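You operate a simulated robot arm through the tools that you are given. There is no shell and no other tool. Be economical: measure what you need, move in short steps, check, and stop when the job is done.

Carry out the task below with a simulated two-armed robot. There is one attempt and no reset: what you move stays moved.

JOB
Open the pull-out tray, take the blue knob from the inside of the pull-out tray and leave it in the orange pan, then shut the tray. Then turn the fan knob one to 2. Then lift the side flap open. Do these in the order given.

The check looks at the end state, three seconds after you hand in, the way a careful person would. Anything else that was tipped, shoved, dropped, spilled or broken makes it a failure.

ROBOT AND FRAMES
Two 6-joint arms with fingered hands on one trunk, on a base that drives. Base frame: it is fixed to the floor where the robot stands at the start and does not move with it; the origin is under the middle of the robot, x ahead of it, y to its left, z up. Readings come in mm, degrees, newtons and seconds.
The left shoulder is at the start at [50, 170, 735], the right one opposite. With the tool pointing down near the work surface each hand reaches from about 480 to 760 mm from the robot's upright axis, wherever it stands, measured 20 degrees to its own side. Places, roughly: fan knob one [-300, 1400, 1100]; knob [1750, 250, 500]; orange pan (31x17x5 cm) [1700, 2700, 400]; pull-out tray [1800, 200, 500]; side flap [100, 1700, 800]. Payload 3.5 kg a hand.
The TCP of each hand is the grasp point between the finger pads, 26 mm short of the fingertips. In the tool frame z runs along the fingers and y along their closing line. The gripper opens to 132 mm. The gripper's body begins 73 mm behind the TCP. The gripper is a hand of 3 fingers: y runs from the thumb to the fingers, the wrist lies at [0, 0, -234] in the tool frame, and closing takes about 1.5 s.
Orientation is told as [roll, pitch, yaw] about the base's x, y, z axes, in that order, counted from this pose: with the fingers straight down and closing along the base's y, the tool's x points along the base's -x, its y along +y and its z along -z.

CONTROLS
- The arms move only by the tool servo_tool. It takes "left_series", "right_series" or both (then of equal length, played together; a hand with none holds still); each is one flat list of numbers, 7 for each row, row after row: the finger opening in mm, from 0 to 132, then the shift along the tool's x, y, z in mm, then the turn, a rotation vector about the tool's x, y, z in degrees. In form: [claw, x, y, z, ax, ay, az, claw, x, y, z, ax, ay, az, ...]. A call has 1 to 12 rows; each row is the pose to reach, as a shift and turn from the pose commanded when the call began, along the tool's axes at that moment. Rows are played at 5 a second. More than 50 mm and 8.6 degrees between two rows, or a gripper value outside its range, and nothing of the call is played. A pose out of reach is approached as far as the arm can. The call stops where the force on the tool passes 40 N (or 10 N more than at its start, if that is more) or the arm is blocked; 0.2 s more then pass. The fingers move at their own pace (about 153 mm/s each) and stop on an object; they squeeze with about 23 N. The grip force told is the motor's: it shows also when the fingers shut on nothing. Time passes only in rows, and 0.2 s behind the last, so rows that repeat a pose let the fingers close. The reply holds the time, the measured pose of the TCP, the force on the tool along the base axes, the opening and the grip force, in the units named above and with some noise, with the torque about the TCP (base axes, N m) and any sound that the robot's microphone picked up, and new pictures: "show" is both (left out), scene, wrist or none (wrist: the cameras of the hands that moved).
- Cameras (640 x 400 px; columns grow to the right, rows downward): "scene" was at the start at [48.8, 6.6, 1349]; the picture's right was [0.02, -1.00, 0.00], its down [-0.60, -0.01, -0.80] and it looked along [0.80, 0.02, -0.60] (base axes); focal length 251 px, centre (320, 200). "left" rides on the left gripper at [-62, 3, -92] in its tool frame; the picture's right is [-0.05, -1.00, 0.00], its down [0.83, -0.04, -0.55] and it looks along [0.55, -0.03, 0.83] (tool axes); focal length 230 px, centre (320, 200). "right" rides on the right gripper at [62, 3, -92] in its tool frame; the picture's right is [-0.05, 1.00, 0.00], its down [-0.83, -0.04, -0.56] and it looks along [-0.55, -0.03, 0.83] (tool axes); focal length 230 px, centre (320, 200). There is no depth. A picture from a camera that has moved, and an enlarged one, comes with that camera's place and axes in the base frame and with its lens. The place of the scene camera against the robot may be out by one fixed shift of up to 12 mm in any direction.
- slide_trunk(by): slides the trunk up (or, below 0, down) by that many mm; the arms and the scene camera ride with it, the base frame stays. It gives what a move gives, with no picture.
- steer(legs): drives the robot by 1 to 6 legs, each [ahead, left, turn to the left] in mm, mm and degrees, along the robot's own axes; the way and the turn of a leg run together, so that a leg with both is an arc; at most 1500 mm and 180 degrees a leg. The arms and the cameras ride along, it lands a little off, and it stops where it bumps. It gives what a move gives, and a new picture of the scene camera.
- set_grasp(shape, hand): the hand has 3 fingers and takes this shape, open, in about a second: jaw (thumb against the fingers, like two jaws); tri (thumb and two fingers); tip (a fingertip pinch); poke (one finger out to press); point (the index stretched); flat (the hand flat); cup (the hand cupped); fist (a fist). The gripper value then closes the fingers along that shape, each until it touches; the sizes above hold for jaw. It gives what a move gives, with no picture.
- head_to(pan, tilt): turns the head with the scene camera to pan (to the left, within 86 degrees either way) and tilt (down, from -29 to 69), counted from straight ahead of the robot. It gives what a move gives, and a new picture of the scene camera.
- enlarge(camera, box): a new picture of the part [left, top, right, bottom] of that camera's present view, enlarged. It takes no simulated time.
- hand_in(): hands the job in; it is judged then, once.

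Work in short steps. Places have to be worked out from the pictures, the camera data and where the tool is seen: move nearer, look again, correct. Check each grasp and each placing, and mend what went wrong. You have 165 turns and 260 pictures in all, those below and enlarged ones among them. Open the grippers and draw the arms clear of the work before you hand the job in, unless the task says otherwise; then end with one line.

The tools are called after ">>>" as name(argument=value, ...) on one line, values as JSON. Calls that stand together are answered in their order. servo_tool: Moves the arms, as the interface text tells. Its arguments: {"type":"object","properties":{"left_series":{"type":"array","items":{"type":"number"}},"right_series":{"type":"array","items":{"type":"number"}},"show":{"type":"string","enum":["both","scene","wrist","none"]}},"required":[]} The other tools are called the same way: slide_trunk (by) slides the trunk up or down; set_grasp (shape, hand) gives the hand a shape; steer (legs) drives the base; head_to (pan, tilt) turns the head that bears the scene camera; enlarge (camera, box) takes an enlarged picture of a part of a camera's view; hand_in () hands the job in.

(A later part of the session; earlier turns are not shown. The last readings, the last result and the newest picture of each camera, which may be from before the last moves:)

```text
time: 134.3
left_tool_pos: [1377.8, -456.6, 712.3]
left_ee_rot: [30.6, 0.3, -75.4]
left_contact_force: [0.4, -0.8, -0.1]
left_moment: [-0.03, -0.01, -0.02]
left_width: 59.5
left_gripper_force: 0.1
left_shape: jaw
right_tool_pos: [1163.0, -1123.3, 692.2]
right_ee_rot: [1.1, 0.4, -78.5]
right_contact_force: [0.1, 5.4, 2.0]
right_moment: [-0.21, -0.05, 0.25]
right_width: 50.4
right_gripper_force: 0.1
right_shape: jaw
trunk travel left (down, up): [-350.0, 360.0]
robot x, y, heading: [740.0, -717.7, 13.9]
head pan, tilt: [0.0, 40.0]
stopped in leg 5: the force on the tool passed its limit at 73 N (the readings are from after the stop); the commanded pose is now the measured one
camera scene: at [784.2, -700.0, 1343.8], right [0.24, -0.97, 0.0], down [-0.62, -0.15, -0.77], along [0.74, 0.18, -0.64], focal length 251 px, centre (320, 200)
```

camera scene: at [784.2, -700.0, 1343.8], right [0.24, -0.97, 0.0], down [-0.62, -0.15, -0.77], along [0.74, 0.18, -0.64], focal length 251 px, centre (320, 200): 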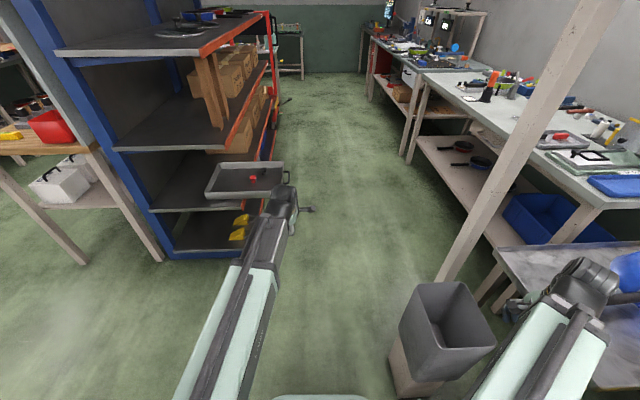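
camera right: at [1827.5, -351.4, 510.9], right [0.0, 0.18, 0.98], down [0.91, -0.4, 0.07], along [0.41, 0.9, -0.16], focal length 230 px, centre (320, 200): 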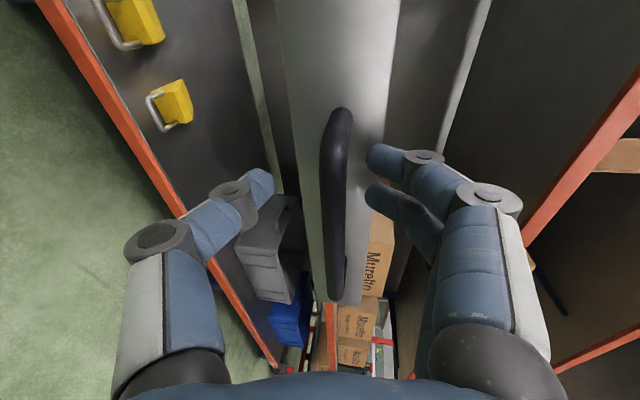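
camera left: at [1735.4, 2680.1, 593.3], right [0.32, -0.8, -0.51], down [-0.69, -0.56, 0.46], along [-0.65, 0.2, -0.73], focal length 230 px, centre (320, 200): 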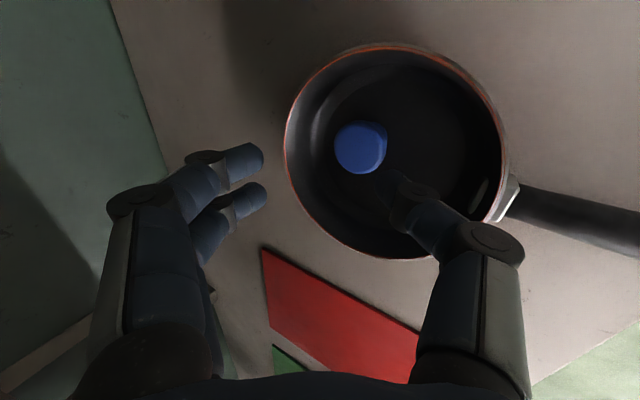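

The arm row was refused (too large a step) while the drive ran, and the right hand bumped a table at the right. I turn back left first, then look at what was touched.

>>> steer(legs=[[0, 0, 20]])

>>> head_to(pan=-50, tilt=40)

```text
time: 135.8
left_tool_pos: [1249.6, -252.9, 712.3]
left_ee_rot: [30.6, 0.4, -55.3]
left_contact_force: [0.4, -0.4, 0.7]
left_moment: [0.0, -0.04, 0.02]
left_width: 59.3
left_gripper_force: 0.1
left_shape: jaw
right_tool_pos: [1277.0, -954.1, 690.8]
right_ee_rot: [1.3, 0.3, -58.5]
right_contact_force: [0.3, 0.5, 0.3]
right_moment: [0.02, 0.0, 0.0]
right_width: 49.8
right_gripper_force: 0.0
right_shape: jaw
trunk travel left (down, up): [-350.0, 360.0]
robot x, y, heading: [735.8, -716.6, 34.0]
head pan, tilt: [0.0, 40.0]
camera scene: at [777.9, -686.2, 1343.8], right [0.56, -0.83, 0.0], down [-0.53, -0.36, -0.77], along [0.64, 0.43, -0.64], focal length 251 px, centre (320, 200)
```

scene: 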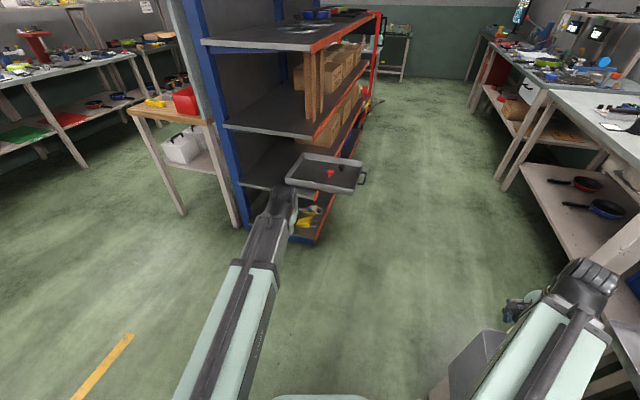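

```text
time: 137.0
left_tool_pos: [1250.0, -253.3, 712.5]
left_ee_rot: [30.7, 0.3, -55.3]
left_contact_force: [0.4, 0.1, -0.4]
left_moment: [0.01, -0.03, 0.02]
left_width: 59.7
left_gripper_force: 0.1
left_shape: jaw
right_tool_pos: [1278.5, -954.2, 690.3]
right_ee_rot: [1.2, 0.3, -58.5]
right_contact_force: [-1.9, 0.4, 0.6]
right_moment: [0.01, 0.03, 0.0]
right_width: 49.9
right_gripper_force: 0.1
right_shape: jaw
trunk travel left (down, up): [-350.0, 360.0]
robot x, y, heading: [740.5, -719.9, 34.0]
head pan, tilt: [-50.0, 40.0]
camera scene: at [789.1, -757.1, 1343.8], right [-0.28, -0.96, 0.0], down [-0.62, 0.18, -0.77], along [0.74, -0.21, -0.64], focal length 251 px, centre (320, 200)
```

scene: 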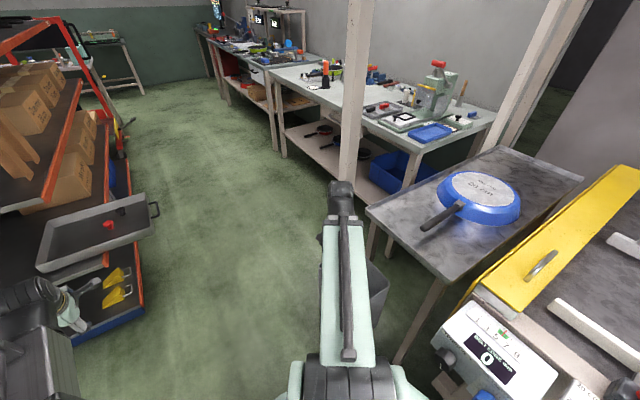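

Nothing visible was displaced (table corner, pan handle and knob box compute to the same places as before). Now bring the right hand in and straighten the left, with small enough steps.

>>> servo_tool(right_series=[50, 24, 31, -5, 0, 0, 0, 50, 48, 62, -10, 0, 0, 0, 50, 72, 93, -15, 0, 0, 0, 50, 96, 124, -20, 0, 0, 0, 50, 120, 155, -25, 0, 0, 0, 50, 144, 186, -30, 0, 0, 0, 50, 168, 217, -35, 0, 0, 0, 50, 192, 248, -40, 0, 0, 0, 50, 216, 279, -45, 0, 0, 0], left_series=[40, 0, 0, 0, 6, 0, 0, 20, 0, 0, 0, 12, 0, 0, 0, 0, 0, 0, 18, 0, 0, 0, 0, 0, 0, 24, 0, 0, 0, 0, 0, 0, 30, 0, 0, 0, 0, 0, 0, 30, 0, 0, 0, 0, 0, 0, 30, 0, 0, 0, 0, 0, 0, 30, 0, 0, 0, 0, 0, 0, 30, 0, 0], show="none")

```text
time: 139.0
left_tool_pos: [1250.4, -252.7, 712.1]
left_ee_rot: [0.6, 0.3, -55.3]
left_contact_force: [0.8, -0.4, -0.2]
left_moment: [0.0, -0.01, 0.02]
left_width: 0.0
left_gripper_force: 23.4
left_shape: jaw
right_tool_pos: [1400.8, -624.6, 742.3]
right_ee_rot: [1.2, 0.3, -58.4]
right_contact_force: [-0.1, -0.1, 0.1]
right_moment: [0.0, 0.02, 0.0]
right_width: 49.8
right_gripper_force: 0.0
right_shape: jaw
trunk travel left (down, up): [-350.0, 360.0]
robot x, y, heading: [739.8, -713.6, 33.7]
head pan, tilt: [-50.0, 40.0]
```

Now drive to the tray again along the proven route.

>>> steer(legs=[[0, 0, -33.7], [0, 96, 0], [1420, 0, 0], [0, 0, 30], [-90, -156, 0], [0, 0, 74]])

>>> head_to(pan=10, tilt=45)

```text
time: 141.1
left_tool_pos: [1419.8, -611.7, 711.5]
left_ee_rot: [0.6, 0.3, -88.8]
left_contact_force: [0.3, -0.4, -0.3]
left_moment: [-0.01, 0.0, -0.01]
left_width: 0.1
left_gripper_force: 23.1
left_shape: jaw
right_tool_pos: [1344.6, -993.3, 742.3]
right_ee_rot: [1.3, 1.1, -90.5]
right_contact_force: [0.8, 3.7, 1.1]
right_moment: [-0.14, -0.04, 0.18]
right_width: 50.2
right_gripper_force: 0.1
right_shape: jaw
trunk travel left (down, up): [-350.0, 360.0]
robot x, y, heading: [737.8, -715.2, 0.5]
head pan, tilt: [-50.0, 40.0]
stopped in leg 1: the force on the tool passed its limit at 47 N (the readings are from after the stop); the commanded pose is now the measured one
camera scene: at [755.8, -775.5, 1343.8], right [-0.76, -0.65, 0.0], down [-0.42, 0.49, -0.77], along [0.5, -0.58, -0.64], focal length 251 px, centre (320, 200)
```

scene: 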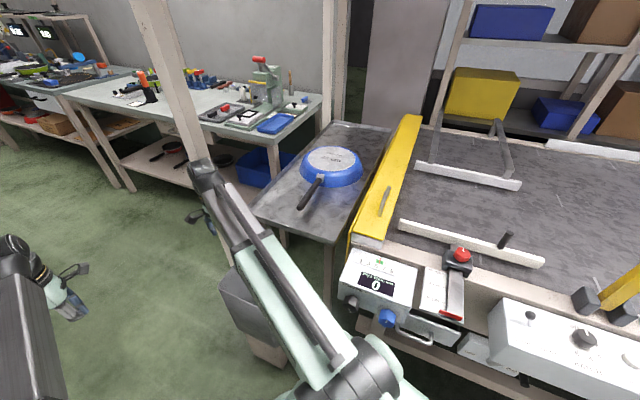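

```text
time: 142.4
left_tool_pos: [1421.7, -612.6, 711.6]
left_ee_rot: [0.6, 0.3, -88.8]
left_contact_force: [-0.5, 0.0, 0.5]
left_moment: [-0.02, 0.0, -0.03]
left_width: 0.0
left_gripper_force: 23.2
left_shape: jaw
right_tool_pos: [1345.6, -993.8, 741.7]
right_ee_rot: [1.3, 1.2, -90.8]
right_contact_force: [0.3, 6.2, 1.8]
right_moment: [-0.27, 0.0, 0.39]
right_width: 50.4
right_gripper_force: 0.1
right_shape: jaw
trunk travel left (down, up): [-350.0, 360.0]
robot x, y, heading: [736.9, -715.3, 0.2]
head pan, tilt: [10.0, 45.0]
camera scene: at [780.7, -695.9, 1336.5], right [0.18, -0.98, 0.0], down [-0.7, -0.13, -0.71], along [0.7, 0.13, -0.71], focal length 251 px, centre (320, 200)
```

scene: 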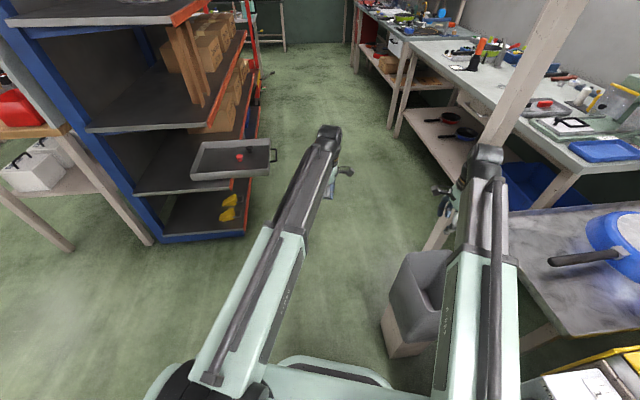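

The right hand is touching the wooden post beside the bin. Move the base left (north) off it, then continue.

>>> steer(legs=[[0, 130, 0]])

```text
time: 143.7
left_tool_pos: [1419.7, -482.1, 711.7]
left_ee_rot: [0.6, 0.3, -88.9]
left_contact_force: [0.2, 0.2, 0.1]
left_moment: [0.02, -0.04, -0.01]
left_width: 0.2
left_gripper_force: 23.3
left_shape: jaw
right_tool_pos: [1343.2, -865.6, 741.6]
right_ee_rot: [1.3, 1.2, -90.8]
right_contact_force: [0.4, 0.6, 0.4]
right_moment: [0.03, -0.03, -0.01]
right_width: 49.9
right_gripper_force: 0.0
right_shape: jaw
trunk travel left (down, up): [-350.0, 360.0]
robot x, y, heading: [739.1, -585.6, 0.5]
head pan, tilt: [10.0, 45.0]
camera scene: at [779.8, -565.1, 1336.5], right [0.18, -0.98, 0.0], down [-0.7, -0.13, -0.71], along [0.7, 0.13, -0.71], focal length 251 px, centre (320, 200)
```

scene: 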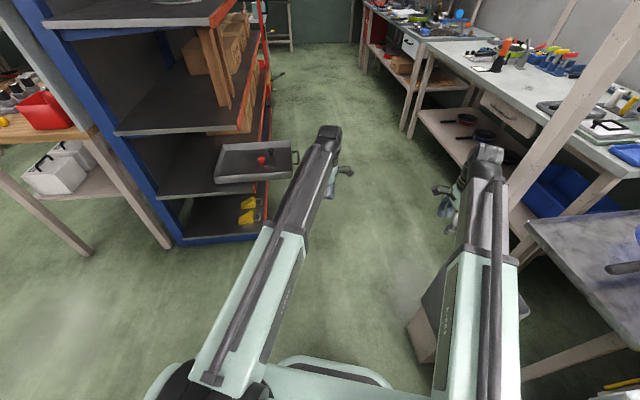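

Clear. Continue forward and turn to face the tray.

>>> steer(legs=[[1424, -20, 0], [0, 0, 30], [-112, -195, 0], [0, 0, 74]])

```text
time: 156.7
left_tool_pos: [1865.7, -185.5, 711.8]
left_ee_rot: [0.7, 0.3, 16.4]
left_contact_force: [0.1, 0.2, 0.6]
left_moment: [0.03, 0.0, -0.01]
left_width: 0.1
left_gripper_force: 23.2
left_shape: jaw
right_tool_pos: [2256.9, -157.9, 740.6]
right_ee_rot: [1.2, 1.1, 14.6]
right_contact_force: [-0.3, 0.4, 0.1]
right_moment: [-0.01, 0.02, 0.0]
right_width: 49.9
right_gripper_force: 0.1
right_shape: jaw
trunk travel left (down, up): [-350.0, 360.0]
robot x, y, heading: [2143.2, -818.3, 105.6]
head pan, tilt: [10.0, 45.0]
camera scene: at [2122.1, -775.7, 1336.5], right [0.9, 0.43, 0.0], down [0.31, -0.64, -0.71], along [-0.31, 0.64, -0.71], focal length 251 px, centre (320, 200)
```

scene: 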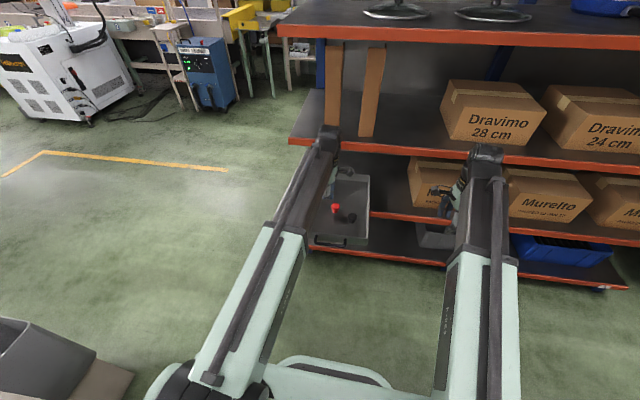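

Bring the left (closed) hand back in front of the handle, then lower it to handle height.

>>> servo_tool(left_series=[0, 5, -42, 0, 0, 0, 0, 0, 10, -84, 0, 0, 0, 0, 0, 14, -130, 0, 0, 0, 0, 0, 14, -130, 45, 0, 0, 0, 0, 14, -130, 90, 0, 0, 0])

```text
time: 157.9
left_tool_pos: [1889.2, -311.9, 620.9]
left_ee_rot: [0.6, 0.3, 16.3]
left_contact_force: [-0.4, -0.1, 0.1]
left_moment: [-0.02, 0.01, 0.02]
left_width: 0.0
left_gripper_force: 23.0
left_shape: jaw
right_tool_pos: [2256.0, -158.2, 741.3]
right_ee_rot: [1.3, 1.1, 14.5]
right_contact_force: [0.1, 0.1, -0.2]
right_moment: [0.0, -0.01, 0.0]
right_width: 50.2
right_gripper_force: 0.0
right_shape: jaw
trunk travel left (down, up): [-350.0, 360.0]
robot x, y, heading: [2144.9, -816.1, 105.5]
head pan, tilt: [10.0, 45.0]
camera scene: at [2122.1, -775.6, 1336.6], right [0.9, 0.43, 0.0], down [0.31, -0.64, -0.71], along [-0.31, 0.64, -0.71], focal length 251 px, centre (320, 200)
camera left: at [1948.2, -292.8, 713.1], right [0.33, -0.94, -0.01], down [-0.78, -0.28, 0.56], along [-0.53, -0.18, -0.83], focal length 230 px, centre (320, 200)
```

scene: 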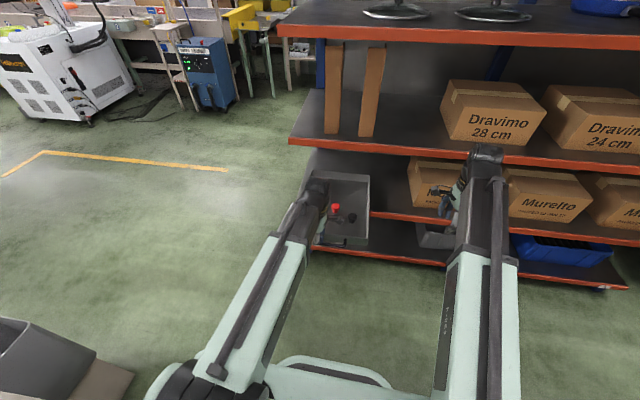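
left: 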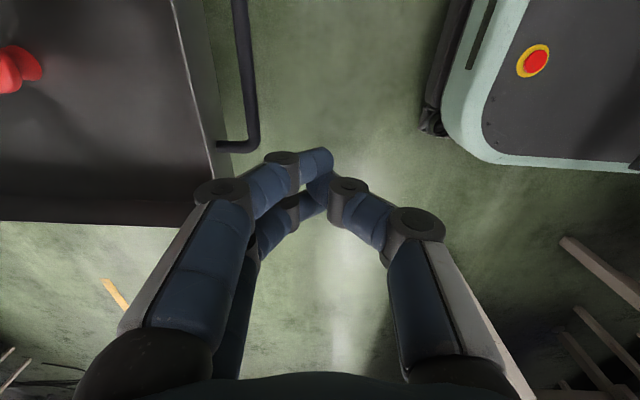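

The bar's left end is at ≈(1860,−253), so its middle is ≈(1915,−239). Shift the hand right 38 mm, lower to z≈506.

>>> servo_tool(left_series=[0, -38, 0, 0, 0, 0, 0, 0, -38, 0, 40, 0, 0, 0, 0, -38, 0, 80, 0, 0, 0, 0, -38, 0, 115, 0, 0, 0], show="wrist")

```text
time: 158.9
left_tool_pos: [1924.5, -299.0, 505.2]
left_ee_rot: [0.6, 0.3, 16.4]
left_contact_force: [0.0, 0.2, 0.3]
left_moment: [0.01, 0.03, 0.0]
left_width: 0.0
left_gripper_force: 23.1
left_shape: jaw
right_tool_pos: [2256.9, -158.8, 742.1]
right_ee_rot: [1.3, 1.1, 14.4]
right_contact_force: [1.2, -0.7, 0.9]
right_moment: [0.0, 0.01, 0.02]
right_width: 49.8
right_gripper_force: 0.0
right_shape: jaw
trunk travel left (down, up): [-350.0, 360.0]
robot x, y, heading: [2144.4, -811.8, 105.4]
head pan, tilt: [10.0, 45.0]
camera left: at [1983.7, -279.7, 597.9], right [0.33, -0.94, -0.01], down [-0.78, -0.28, 0.56], along [-0.53, -0.18, -0.83], focal length 230 px, centre (320, 200)
```

left: 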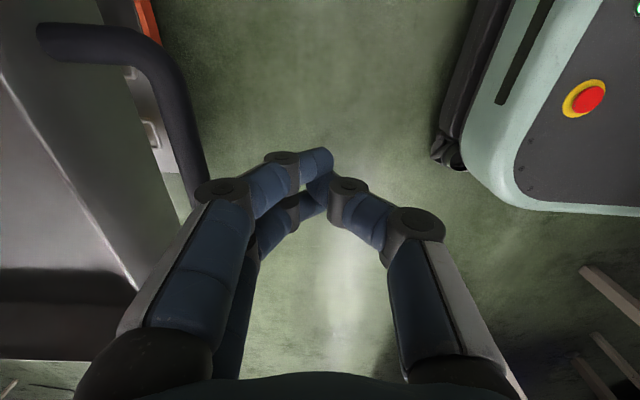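

Push forward 150 mm with the arm first.

>>> servo_tool(left_series=[0, -1, 25, 0, 0, 0, 0, 0, -2, 50, 0, 0, 0, 0, 0, -3, 75, 0, 0, 0, 0, 0, -3, 100, 0, 0, 0, 0, 0, -4, 125, 0, 0, 0, 0, 0, -5, 150, 0, 0, 0, 0])

```text
time: 160.3
left_tool_pos: [1887.0, -151.8, 507.3]
left_ee_rot: [0.7, 0.3, 16.4]
left_contact_force: [0.0, 0.4, -0.7]
left_moment: [0.03, -0.03, -0.01]
left_width: 0.0
left_gripper_force: 22.6
left_shape: jaw
right_tool_pos: [2255.3, -158.9, 741.8]
right_ee_rot: [1.3, 1.1, 14.6]
right_contact_force: [-0.4, 0.5, -0.5]
right_moment: [-0.02, 0.01, -0.02]
right_width: 49.9
right_gripper_force: 0.2
right_shape: jaw
trunk travel left (down, up): [-350.0, 360.0]
robot x, y, heading: [2148.5, -813.2, 105.7]
head pan, tilt: [10.0, 45.0]
camera scene: at [2122.1, -775.6, 1336.5], right [0.9, 0.43, 0.0], down [0.31, -0.64, -0.71], along [-0.31, 0.64, -0.71], focal length 251 px, centre (320, 200)
camera left: at [1946.7, -132.8, 599.2], right [0.33, -0.94, -0.01], down [-0.78, -0.28, 0.56], along [-0.53, -0.18, -0.83], focal length 230 px, centre (320, 200)
```

scene: 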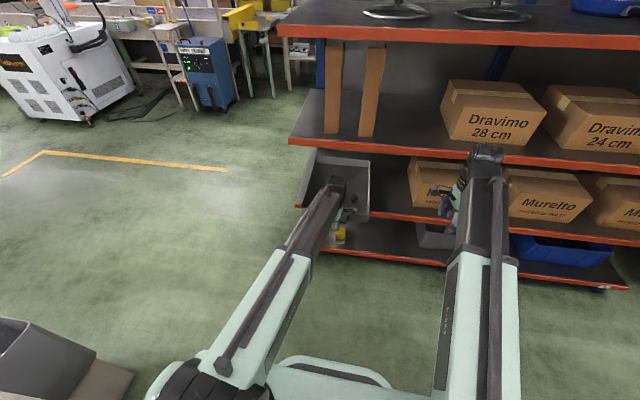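
left: 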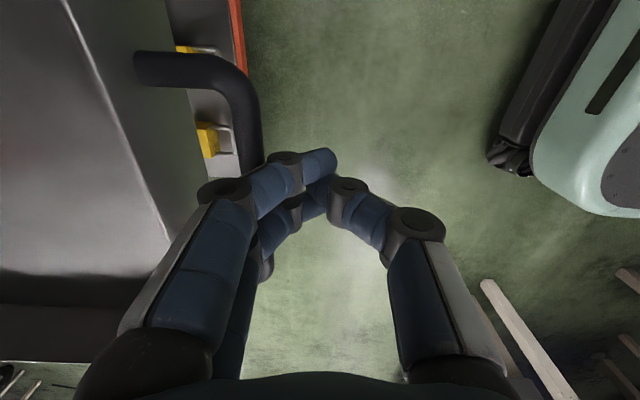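

Tray is ~100 mm in. Push the rest by driving the base forward, 75 mm first.

>>> steer(legs=[[75, 0, 0]])

>>> enlarge(camera="scene", box=[270, 130, 430, 260])

```text
time: 161.4
left_tool_pos: [1866.5, -80.2, 505.5]
left_ee_rot: [0.6, 0.3, 16.5]
left_contact_force: [-0.5, 1.4, 0.0]
left_moment: [-0.03, 0.0, -0.01]
left_width: 0.0
left_gripper_force: 22.8
left_shape: jaw
right_tool_pos: [2234.0, -84.7, 742.5]
right_ee_rot: [1.3, 1.2, 14.6]
right_contact_force: [-0.5, -0.6, 0.0]
right_moment: [0.0, 0.01, 0.04]
right_width: 50.0
right_gripper_force: 0.0
right_shape: jaw
trunk travel left (down, up): [-350.0, 360.0]
robot x, y, heading: [2125.1, -738.5, 105.2]
head pan, tilt: [10.0, 45.0]
camera scene: at [2101.6, -702.3, 1336.5], right [0.9, 0.43, 0.0], down [0.31, -0.64, -0.71], along [-0.31, 0.64, -0.71], focal length 251 px, centre (320, 200)
```

scene: 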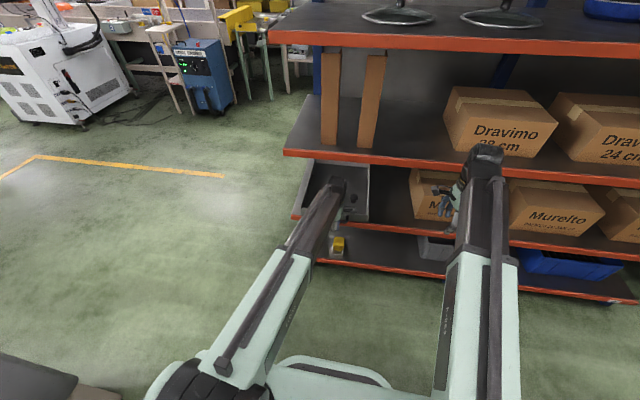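

```text
3.08 times, centred on (350, 195) of scene
camera zoom: at [2101.6, -702.3, 1336.5], right [0.9, 0.43, 0.0], down [0.31, -0.64, -0.71], along [-0.31, 0.64, -0.71], focal length 773 px, centre (228, 215)
```

zoom: 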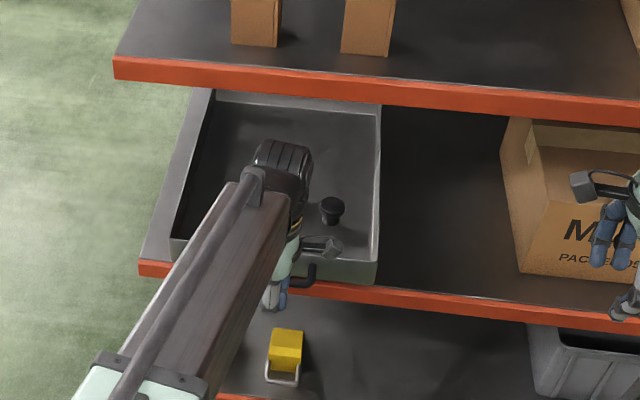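

Almost shut; the bar still overhangs the orange edge by ~25 mm. Push 20 mm more at a time with the arm (force-limited).

>>> servo_tool(left_series=[0, -1, 10, 0, 0, 0, 0, 0, -1, 20, 0, 0, 0, 0, 0, -1, 28, 0, 0, 0, 0, 0, -1, 36, 0, 0, 0, 0, 0, -1, 44, 0, 0, 0, 0, 0, -1, 52, 0, 0, 0, 0], show="wrist")

>>> enlarge(camera="scene", box=[270, 130, 430, 260])

```text
time: 162.8
left_tool_pos: [1857.8, -56.3, 511.0]
left_ee_rot: [0.7, 0.3, 16.4]
left_contact_force: [0.7, -0.1, -0.2]
left_moment: [0.0, -0.02, 0.01]
left_width: 0.0
left_gripper_force: 23.1
left_shape: jaw
left hand out of reach, approached as far as the arm can: row 3, 4, 5, 6
right_tool_pos: [2234.7, -84.1, 741.3]
right_ee_rot: [1.2, 1.0, 14.4]
right_contact_force: [0.3, 0.4, -0.3]
right_moment: [-0.03, -0.05, 0.02]
right_width: 50.2
right_gripper_force: 0.0
right_shape: jaw
trunk travel left (down, up): [-350.0, 360.0]
robot x, y, heading: [2124.3, -741.0, 105.7]
head pan, tilt: [10.0, 45.0]
camera left: at [1915.6, -37.3, 603.1], right [0.33, -0.94, -0.01], down [-0.78, -0.28, 0.56], along [-0.53, -0.18, -0.83], focal length 230 px, centre (320, 200)
```

left: 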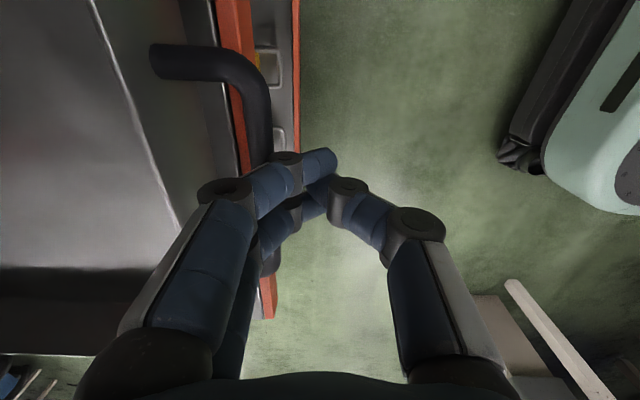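

```text
3.08 times, centred on (350, 195) of scene
camera zoom: at [2101.6, -702.4, 1336.5], right [0.9, 0.43, 0.0], down [0.31, -0.64, -0.71], along [-0.31, 0.64, -0.71], focal length 773 px, centre (228, 215)
```

zoom: 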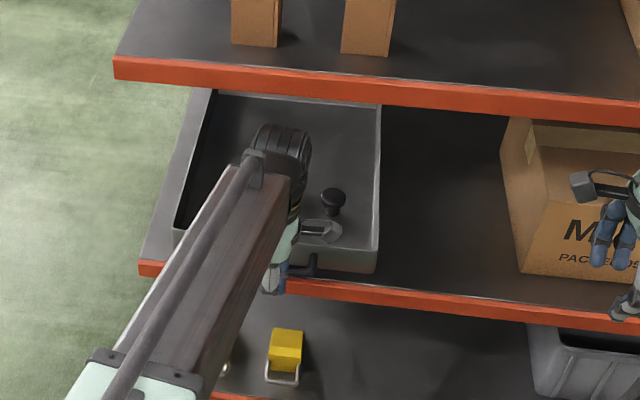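

Arm is at its reach; push on with the base by 40 mm (it stops at a bump).

>>> steer(legs=[[40, 0, 0]])

>>> enlarge(camera="scene", box=[270, 130, 430, 260])

```text
time: 163.7
left_tool_pos: [1852.3, -40.8, 514.7]
left_ee_rot: [-0.2, 0.3, 16.4]
left_contact_force: [3.1, -15.4, 15.4]
left_moment: [-0.05, -0.02, 0.04]
left_width: 0.1
left_gripper_force: 22.7
left_shape: jaw
right_tool_pos: [2228.7, -62.5, 743.1]
right_ee_rot: [1.5, 1.1, 14.6]
right_contact_force: [-0.4, 0.6, 0.7]
right_moment: [0.01, -0.01, -0.03]
right_width: 49.8
right_gripper_force: 0.1
right_shape: jaw
trunk travel left (down, up): [-350.0, 360.0]
robot x, y, heading: [2121.6, -717.5, 105.5]
head pan, tilt: [10.0, 45.0]
stopped in leg 1: the force on the tool passed its limit at 51 N (the readings are from after the stop); the commanded pose is now the measured one
camera scene: at [2095.8, -681.2, 1336.6], right [0.9, 0.43, 0.0], down [0.31, -0.64, -0.71], along [-0.31, 0.64, -0.71], focal length 251 px, centre (320, 200)
```

scene: 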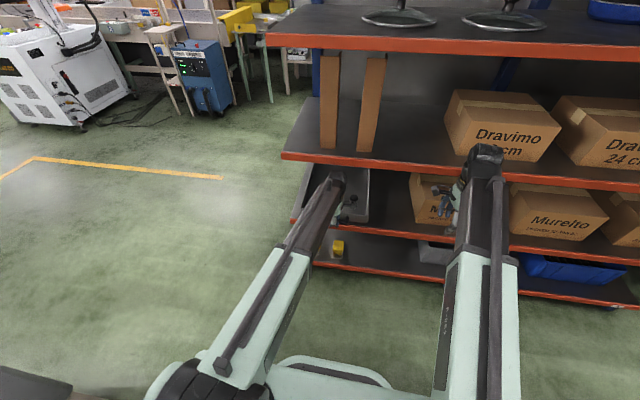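

```text
3.08 times, centred on (350, 195) of scene
camera zoom: at [2095.8, -681.2, 1336.6], right [0.9, 0.43, 0.0], down [0.31, -0.64, -0.71], along [-0.31, 0.64, -0.71], focal length 773 px, centre (228, 215)
```

zoom: 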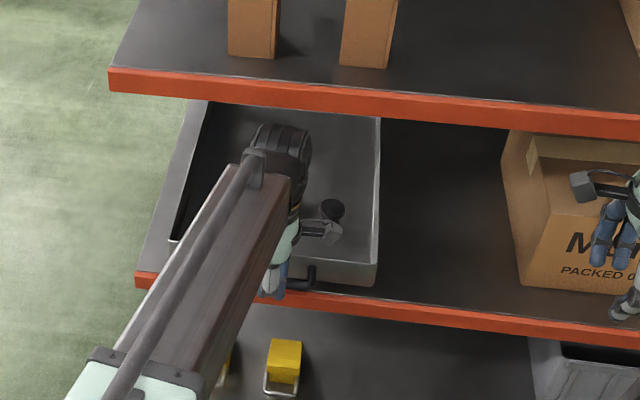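

A firm stop was felt. Retreat the hand (back and up) and check the tray's position against the first picture.

>>> servo_tool(left_series=[0, 0, -30, 0, 0, 0, 0, 0, 0, -60, 0, 0, 0, 0, 0, 0, -100, 0, 0, 0, 0, 0, 0, -130, -20, 0, 0, 0, 0, 0, -140, -60, 0, 0, 0, 0, 0, -150, -100, 0, 0, 0, 0, 0, -150, -150, 0, 0, 0, 0, 0, -150, -200, 0, 0, 0], show="none")

>>> steer(legs=[[-100, 0, 0], [0, 190, 0]])

>>> head_to(pan=0, tilt=40)

>>> enlarge(camera="scene", box=[285, 160, 415, 250])

```text
time: 165.4
left_tool_pos: [1895.6, -183.3, 714.4]
left_ee_rot: [-0.2, 0.3, 16.4]
left_contact_force: [0.5, -1.0, 0.4]
left_moment: [-0.02, 0.01, 0.01]
left_width: 0.3
left_gripper_force: 22.6
left_shape: jaw
right_tool_pos: [2228.4, -62.7, 741.8]
right_ee_rot: [1.3, 1.1, 14.5]
right_contact_force: [-0.3, 0.3, 0.1]
right_moment: [-0.01, 0.02, -0.01]
right_width: 49.9
right_gripper_force: 0.0
right_shape: jaw
trunk travel left (down, up): [-350.0, 360.0]
robot x, y, heading: [2117.6, -716.4, 105.5]
head pan, tilt: [10.0, 45.0]
```

```text
time: 167.7
left_tool_pos: [1739.7, -331.6, 713.3]
left_ee_rot: [-0.1, 0.3, 16.3]
left_contact_force: [0.7, -0.7, 0.0]
left_moment: [-0.03, -0.04, -0.01]
left_width: 0.0
left_gripper_force: 23.1
left_shape: jaw
right_tool_pos: [2073.7, -209.4, 742.4]
right_ee_rot: [1.3, 1.0, 14.6]
right_contact_force: [-0.5, 0.1, 0.6]
right_moment: [0.02, -0.01, 0.0]
right_width: 49.9
right_gripper_force: 0.1
right_shape: jaw
trunk travel left (down, up): [-350.0, 360.0]
robot x, y, heading: [1965.7, -866.6, 105.7]
head pan, tilt: [10.0, 45.0]
camera scene: at [1940.4, -827.5, 1336.6], right [0.9, 0.43, 0.0], down [0.31, -0.64, -0.71], along [-0.31, 0.64, -0.71], focal length 251 px, centre (320, 200)
```

scene: 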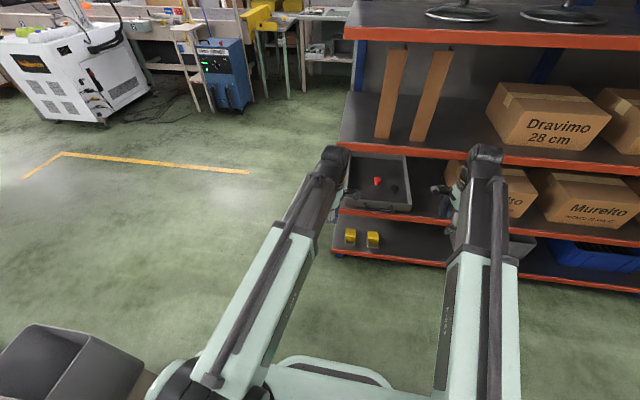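

```text
time: 168.5
left_tool_pos: [1740.5, -330.6, 713.8]
left_ee_rot: [-0.1, 0.3, 16.4]
left_contact_force: [0.8, -1.1, -0.5]
left_moment: [-0.01, -0.02, -0.03]
left_width: 0.2
left_gripper_force: 23.0
left_shape: jaw
right_tool_pos: [2074.2, -209.4, 742.8]
right_ee_rot: [1.3, 1.1, 14.6]
right_contact_force: [0.1, -0.7, 1.6]
right_moment: [0.0, 0.01, 0.02]
right_width: 49.8
right_gripper_force: 0.0
right_shape: jaw
trunk travel left (down, up): [-350.0, 360.0]
robot x, y, heading: [1965.9, -865.2, 105.7]
head pan, tilt: [0.0, 40.0]
camera scene: at [1952.6, -818.9, 1343.8], right [0.96, 0.27, 0.0], down [0.17, -0.62, -0.77], along [-0.21, 0.74, -0.64], focal length 251 px, centre (320, 200)
```

scene: 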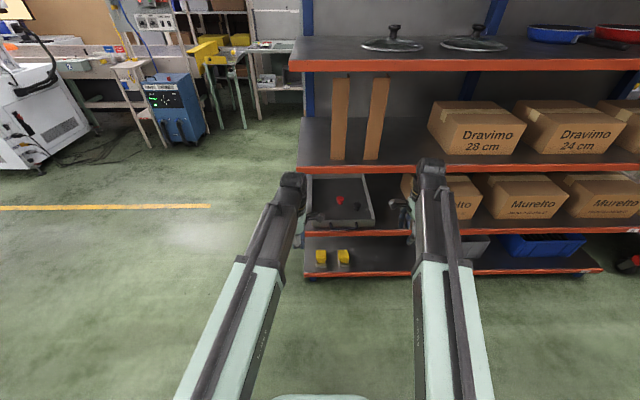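

```text
4.44 times, centred on (350, 205) of scene
camera zoom: at [1952.6, -818.9, 1343.8], right [0.96, 0.27, 0.0], down [0.17, -0.62, -0.77], along [-0.21, 0.74, -0.64], focal length 1117 px, centre (187, 178)
```

zoom: 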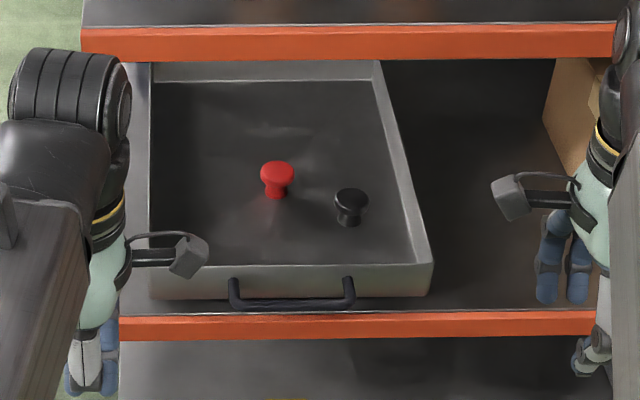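

The tray is fully shut, as at the start. Next: fan knob one, at ≈(−357,1448,1108). Drive there along the open floor.

>>> steer(legs=[[0, 0, 74.3], [0, -225, 0], [1150, 0, 0], [0, 0, -80], [1250, 700, 0]])

>>> head_to(pan=0, tilt=15)

```text
time: 189.1
left_tool_pos: [-270.4, 1042.1, 713.3]
left_ee_rot: [0.0, 0.4, 10.8]
left_contact_force: [-0.2, 0.4, 0.4]
left_moment: [-0.01, 0.03, 0.01]
left_width: 0.2
left_gripper_force: 22.9
left_shape: jaw
right_tool_pos: [73.7, 1130.0, 741.2]
right_ee_rot: [1.2, 1.1, 8.8]
right_contact_force: [0.5, 0.3, -0.2]
right_moment: [0.02, 0.01, 0.0]
right_width: 49.9
right_gripper_force: 0.2
right_shape: jaw
trunk travel left (down, up): [-350.0, 360.0]
robot x, y, heading: [-101.7, 490.0, 100.1]
head pan, tilt: [0.0, 40.0]
camera scene: at [-109.2, 535.2, 1343.8], right [0.99, 0.17, 0.0], down [0.11, -0.63, -0.77], along [-0.13, 0.75, -0.64], focal length 251 px, centre (320, 200)
```

scene: 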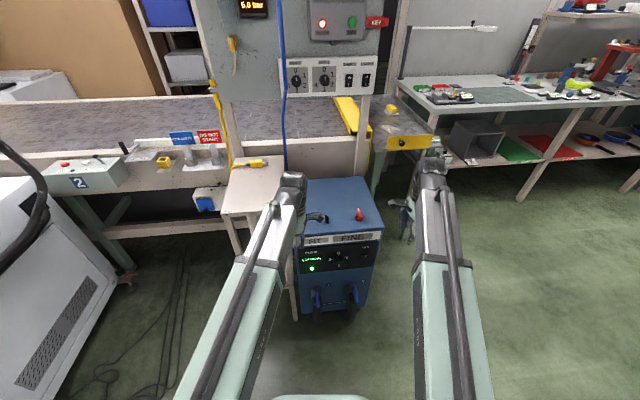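

```text
time: 189.9
left_tool_pos: [-270.8, 1041.6, 714.0]
left_ee_rot: [0.0, 0.2, 10.7]
left_contact_force: [-0.2, 0.2, 0.2]
left_moment: [0.0, 0.03, 0.02]
left_width: 0.0
left_gripper_force: 22.8
left_shape: jaw
right_tool_pos: [73.5, 1129.3, 742.2]
right_ee_rot: [1.3, 1.2, 8.8]
right_contact_force: [-0.7, 0.1, 0.0]
right_moment: [0.01, -0.02, -0.03]
right_width: 50.2
right_gripper_force: 0.0
right_shape: jaw
trunk travel left (down, up): [-350.0, 360.0]
robot x, y, heading: [-105.8, 484.7, 99.9]
head pan, tilt: [0.0, 15.0]
camera scene: at [-110.7, 543.5, 1383.3], right [0.99, 0.17, 0.0], down [0.04, -0.26, -0.97], along [-0.17, 0.95, -0.26], focal length 251 px, centre (320, 200)
```

scene: 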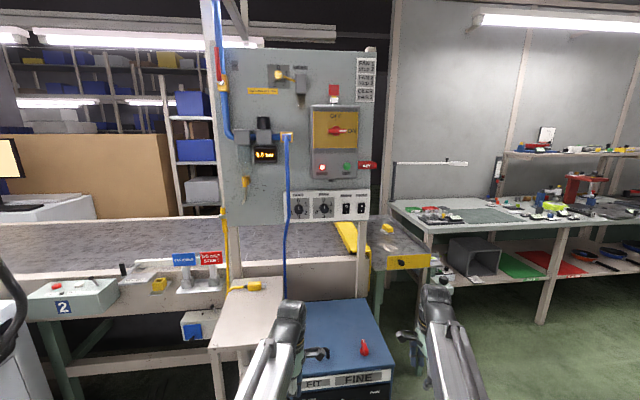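

Close-up of the panel's switch strip and label.

>>> enlarge(camera="scene", box=[270, 180, 380, 230])

>>> enlarge(camera="scene", box=[210, 40, 390, 250])

```text
5.82 times, centred on (325, 205) of scene
camera zoom: at [-110.7, 543.5, 1383.3], right [0.99, 0.17, 0.0], down [0.04, -0.26, -0.97], along [-0.17, 0.95, -0.26], focal length 1462 px, centre (291, 171)
```

zoom: 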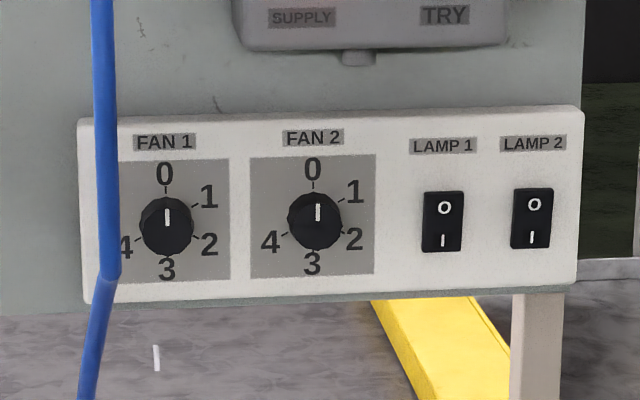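

```text
1.90 times, centred on (300, 145) of scene
camera zoom: at [-110.7, 543.5, 1383.3], right [0.99, 0.17, 0.0], down [0.04, -0.26, -0.97], along [-0.17, 0.95, -0.26], focal length 479 px, centre (358, 305)
```

zoom: 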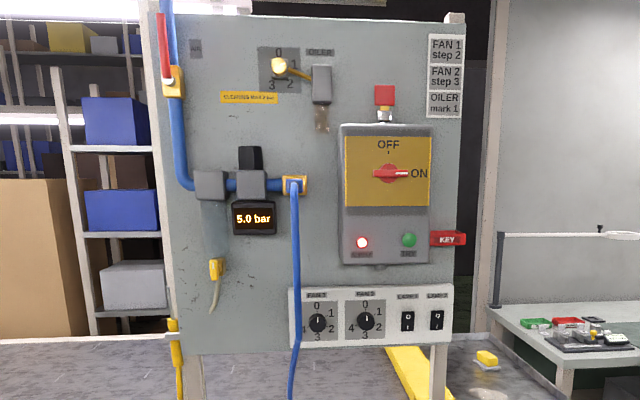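

Fan 1 points at 0; position 2 is about 120° clockwise (label "FAN 1 step 2"). A blue hose runs ~40 mm left of it, so I'll use the right hand with a vertical pinch. Raise the trunk, then drive closer.

>>> slide_trunk(by=265)

>>> steer(legs=[[200, 82, 0]])

>>> head_to(pan=5, tilt=35)

```text
time: 192.7
left_tool_pos: [-270.3, 1040.7, 978.7]
left_ee_rot: [0.0, 0.3, 10.8]
left_contact_force: [-1.0, -0.2, 0.4]
left_moment: [0.04, 0.0, -0.01]
left_width: 0.0
left_gripper_force: 23.1
left_shape: jaw
right_tool_pos: [72.9, 1130.0, 1006.4]
right_ee_rot: [1.3, 1.1, 8.8]
right_contact_force: [-0.4, -0.6, -0.1]
right_moment: [0.01, 0.0, -0.02]
right_width: 49.8
right_gripper_force: 0.0
right_shape: jaw
trunk travel left (down, up): [-615.0, 95.0]
robot x, y, heading: [-103.6, 487.5, 100.3]
head pan, tilt: [0.0, 15.0]
```

```text
time: 194.3
left_tool_pos: [-387.9, 1225.8, 978.4]
left_ee_rot: [-0.1, 0.3, 10.7]
left_contact_force: [-0.2, 1.0, -0.2]
left_moment: [0.0, 0.0, 0.01]
left_width: 0.0
left_gripper_force: 23.1
left_shape: jaw
right_tool_pos: [-43.1, 1315.0, 1005.8]
right_ee_rot: [1.3, 1.1, 8.8]
right_contact_force: [0.7, -0.4, 0.7]
right_moment: [0.0, -0.02, 0.01]
right_width: 49.9
right_gripper_force: 0.1
right_shape: jaw
trunk travel left (down, up): [-615.0, 95.0]
robot x, y, heading: [-219.1, 673.7, 99.9]
head pan, tilt: [0.0, 15.0]
camera scene: at [-227.9, 729.2, 1648.3], right [0.99, 0.17, 0.0], down [0.05, -0.26, -0.97], along [-0.17, 0.95, -0.26], focal length 251 px, centre (320, 200)
```

scene: 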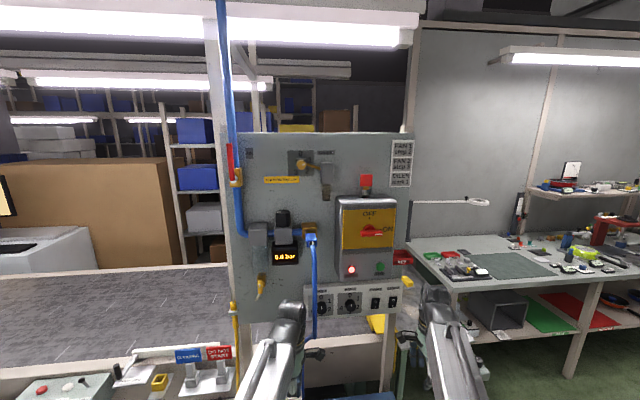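

```text
time: 195.2
left_tool_pos: [-386.8, 1224.7, 977.5]
left_ee_rot: [0.0, 0.4, 10.7]
left_contact_force: [0.9, -0.3, -0.2]
left_moment: [0.02, 0.04, 0.02]
left_width: 0.2
left_gripper_force: 23.2
left_shape: jaw
right_tool_pos: [-42.7, 1313.5, 1004.7]
right_ee_rot: [1.2, 1.1, 8.7]
right_contact_force: [0.1, -0.1, -0.3]
right_moment: [-0.03, 0.03, -0.02]
right_width: 49.9
right_gripper_force: 0.0
right_shape: jaw
trunk travel left (down, up): [-615.0, 95.0]
robot x, y, heading: [-217.8, 671.1, 99.9]
head pan, tilt: [5.0, 35.0]
camera scene: at [-233.6, 721.0, 1616.4], right [0.97, 0.26, 0.0], down [0.15, -0.55, -0.82], along [-0.21, 0.79, -0.57], focal length 251 px, centre (320, 200)
```

scene: 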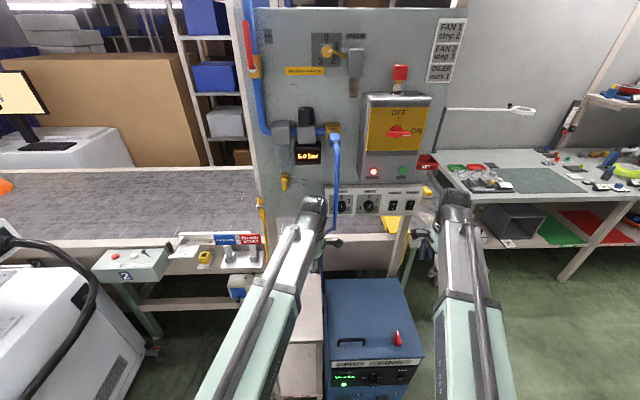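

Move the left hand back out of the way while the right hand turns to point forward.

>>> servo_tool(left_series=[0, 20, -25, 0, 0, 0, 0, 0, 40, -50, 0, 0, 0, 0, 0, 60, -75, 0, 0, 0, 0, 0, 80, -100, 0, 0, 0, 0, 0, 80, -100, 0, 0, 0, 0, 0, 80, -100, 0, 0, 0, 0, 0, 80, -100, 0, 0, 0, 0, 0, 80, -100, 0, 0, 0, 0, 0, 80, -100, 0, 0, 0, 0, 0, 80, -100, 0, 0, 0, 0, 0, 80, -100, 0, 0, 0, 0], right_series=[60, 0, -10, 0, -8, 0, 0, 60, 0, -20, 0, -16, 0, 0, 60, 0, -30, 0, -24, 0, 0, 60, 0, -40, 0, -32, 0, 0, 60, 0, -50, 0, -40, 0, 0, 60, 0, -60, 0, -48, 0, 0, 60, 0, -70, 0, -56, 0, 0, 60, 0, -80, 0, -64, 0, 0, 60, 0, -80, 0, -72, 0, 0, 60, 0, -80, 0, -80, 0, 0, 60, 0, -80, 0, -88, 0, 0], show="both")

```text
time: 197.6
left_tool_pos: [-448.5, 1113.5, 978.0]
left_ee_rot: [0.0, 0.3, 10.7]
left_contact_force: [0.2, -0.2, -0.5]
left_moment: [-0.02, 0.02, 0.0]
left_width: 0.1
left_gripper_force: 23.0
left_shape: jaw
right_tool_pos: [-0.5, 1347.5, 939.1]
right_ee_rot: [89.3, 1.1, 8.9]
right_contact_force: [0.7, 0.1, 0.3]
right_moment: [0.01, 0.01, -0.01]
right_width: 59.8
right_gripper_force: 0.0
right_shape: jaw
right hand out of reach, approached as far as the arm can: row 4, 5, 6, 7, 8, 9, 10, 11
trunk travel left (down, up): [-615.0, 95.0]
robot x, y, heading: [-220.9, 669.2, 100.0]
head pan, tilt: [5.0, 35.0]
camera scene: at [-233.6, 720.8, 1616.4], right [0.97, 0.26, 0.0], down [0.15, -0.55, -0.82], along [-0.21, 0.79, -0.57], focal length 251 px, centre (320, 200)
camera right: at [-47.2, 1246.3, 944.1], right [0.07, 0.02, 1.0], down [0.91, -0.42, -0.05], along [0.42, 0.91, -0.05], focal length 230 px, centre (320, 200)
camera left: at [-388.3, 1128.4, 1071.2], right [0.24, -0.97, 0.0], down [-0.81, -0.2, 0.56], along [-0.54, -0.13, -0.83], focal length 230 px, centre (320, 200)
```

scene: 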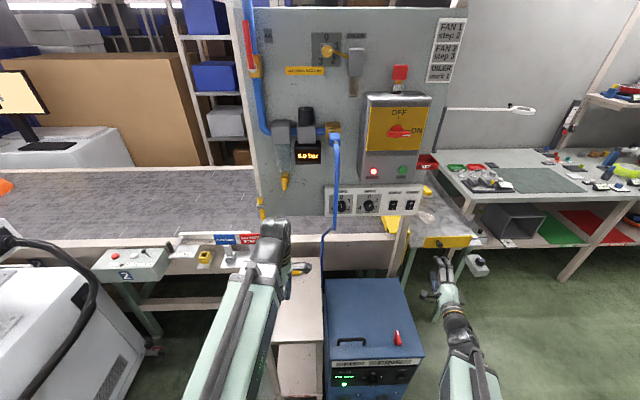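
right: 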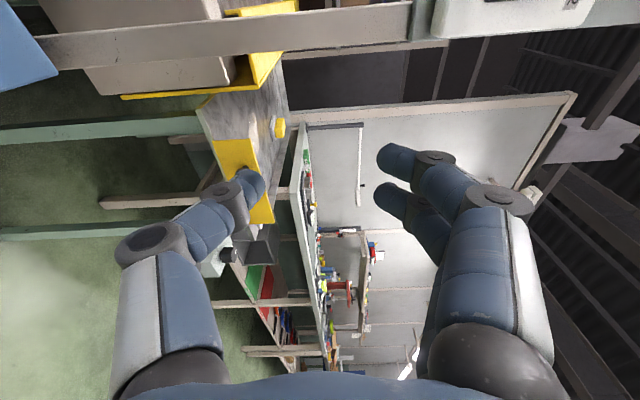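
left: 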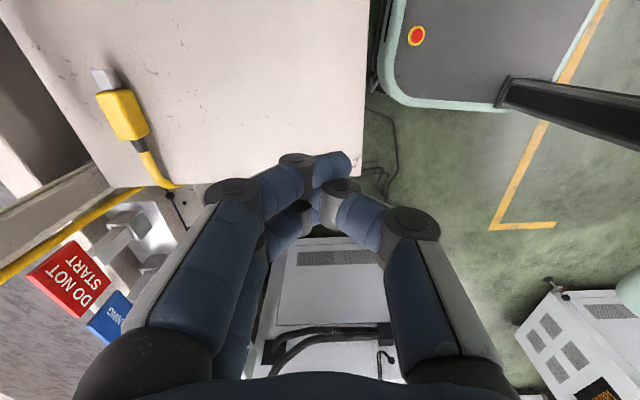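

The right hand now points level. Bring it in front of Fan 1 (about 130 mm short), moving the left arm further left at the same time.

>>> servo_tool(left_series=[0, 20, 0, 0, 0, 0, 0, 0, 40, 0, 0, 0, 0, 0, 0, 60, 0, 0, 0, 0, 0, 0, 80, 0, 0, 0, 0, 0, 0, 100, 0, 0, 0, 0, 0, 0, 120, 0, 0, 0, 0, 0, 0, 120, 0, 0, 0, 0, 0, 0, 120, 0, 0, 0, 0, 0, 0, 120, 0, 0, 0, 0, 0, 0, 120, 0, 0, 0, 0, 0, 0, 120, 0, 0, 0, 0, 0], right_series=[60, 0, 0, -50, 0, 0, 0, 60, 0, 0, -100, 0, 0, 0, 60, 37, 17, -100, 0, 0, 0, 60, 74, 35, -95, 0, 0, 0, 60, 111, 52, -88, 0, 0, 0, 60, 148, 69, -78, 0, 0, 0, 60, 185, 87, -66, 0, 0, 0, 60, 222, 104, -54, 0, 0, 0, 60, 259, 121, -42, 0, 0, 0, 60, 296, 139, -30, 0, 0, 0, 60, 333, 156, -18, 0, 0, 0], show="both")

```text
time: 199.9
left_tool_pos: [-565.1, 1090.4, 979.5]
left_ee_rot: [0.1, 0.2, 10.6]
left_contact_force: [0.9, 0.6, 0.2]
left_moment: [-0.01, 0.02, 0.0]
left_width: 0.0
left_gripper_force: 23.5
left_shape: jaw
right_tool_pos: [-140.6, 1380.9, 996.9]
right_ee_rot: [89.0, 1.0, 10.1]
right_contact_force: [-0.3, 0.2, -0.4]
right_moment: [0.02, 0.02, -0.01]
right_width: 59.6
right_gripper_force: 0.1
right_shape: jaw
right hand out of reach, approached as far as the arm can: row 1, 2, 3, 4, 5, 6, 7, 8, 9, 10, 11
trunk travel left (down, up): [-615.0, 95.0]
robot x, y, heading: [-219.8, 670.2, 99.6]
head pan, tilt: [5.0, 35.0]
camera scene: at [-233.7, 720.9, 1616.4], right [0.97, 0.26, 0.0], down [0.15, -0.55, -0.82], along [-0.21, 0.79, -0.57], focal length 251 px, centre (320, 200)
camera right: at [-184.4, 1278.9, 1002.0], right [0.07, 0.03, 1.0], down [0.91, -0.4, -0.05], along [0.4, 0.92, -0.05], focal length 230 px, centre (320, 200)
camera left: at [-504.4, 1105.9, 1071.2], right [0.24, -0.97, 0.0], down [-0.81, -0.2, 0.56], along [-0.54, -0.13, -0.83], focal length 230 px, centre (320, 200)
```

scene: 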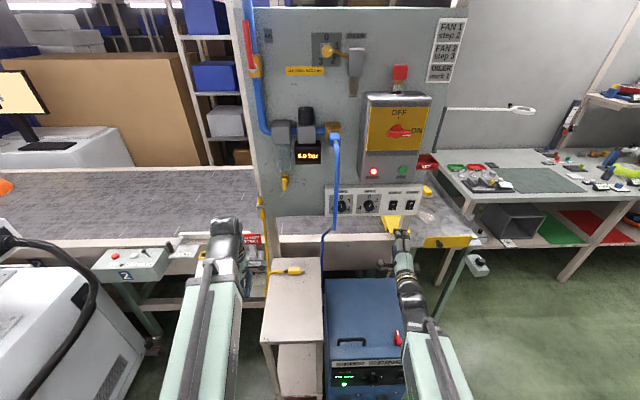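
right: 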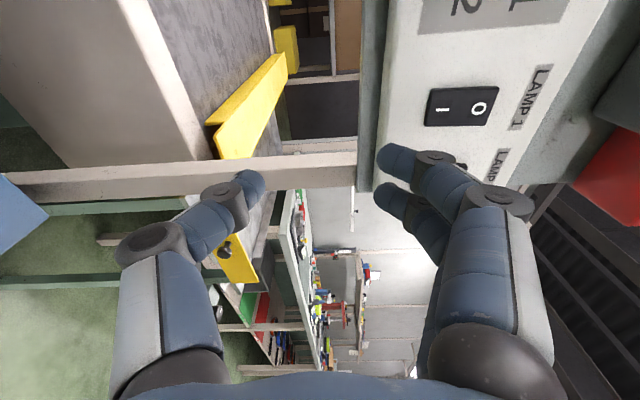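
left: 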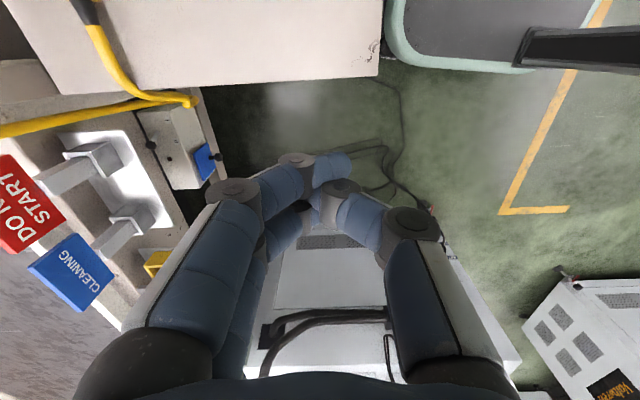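

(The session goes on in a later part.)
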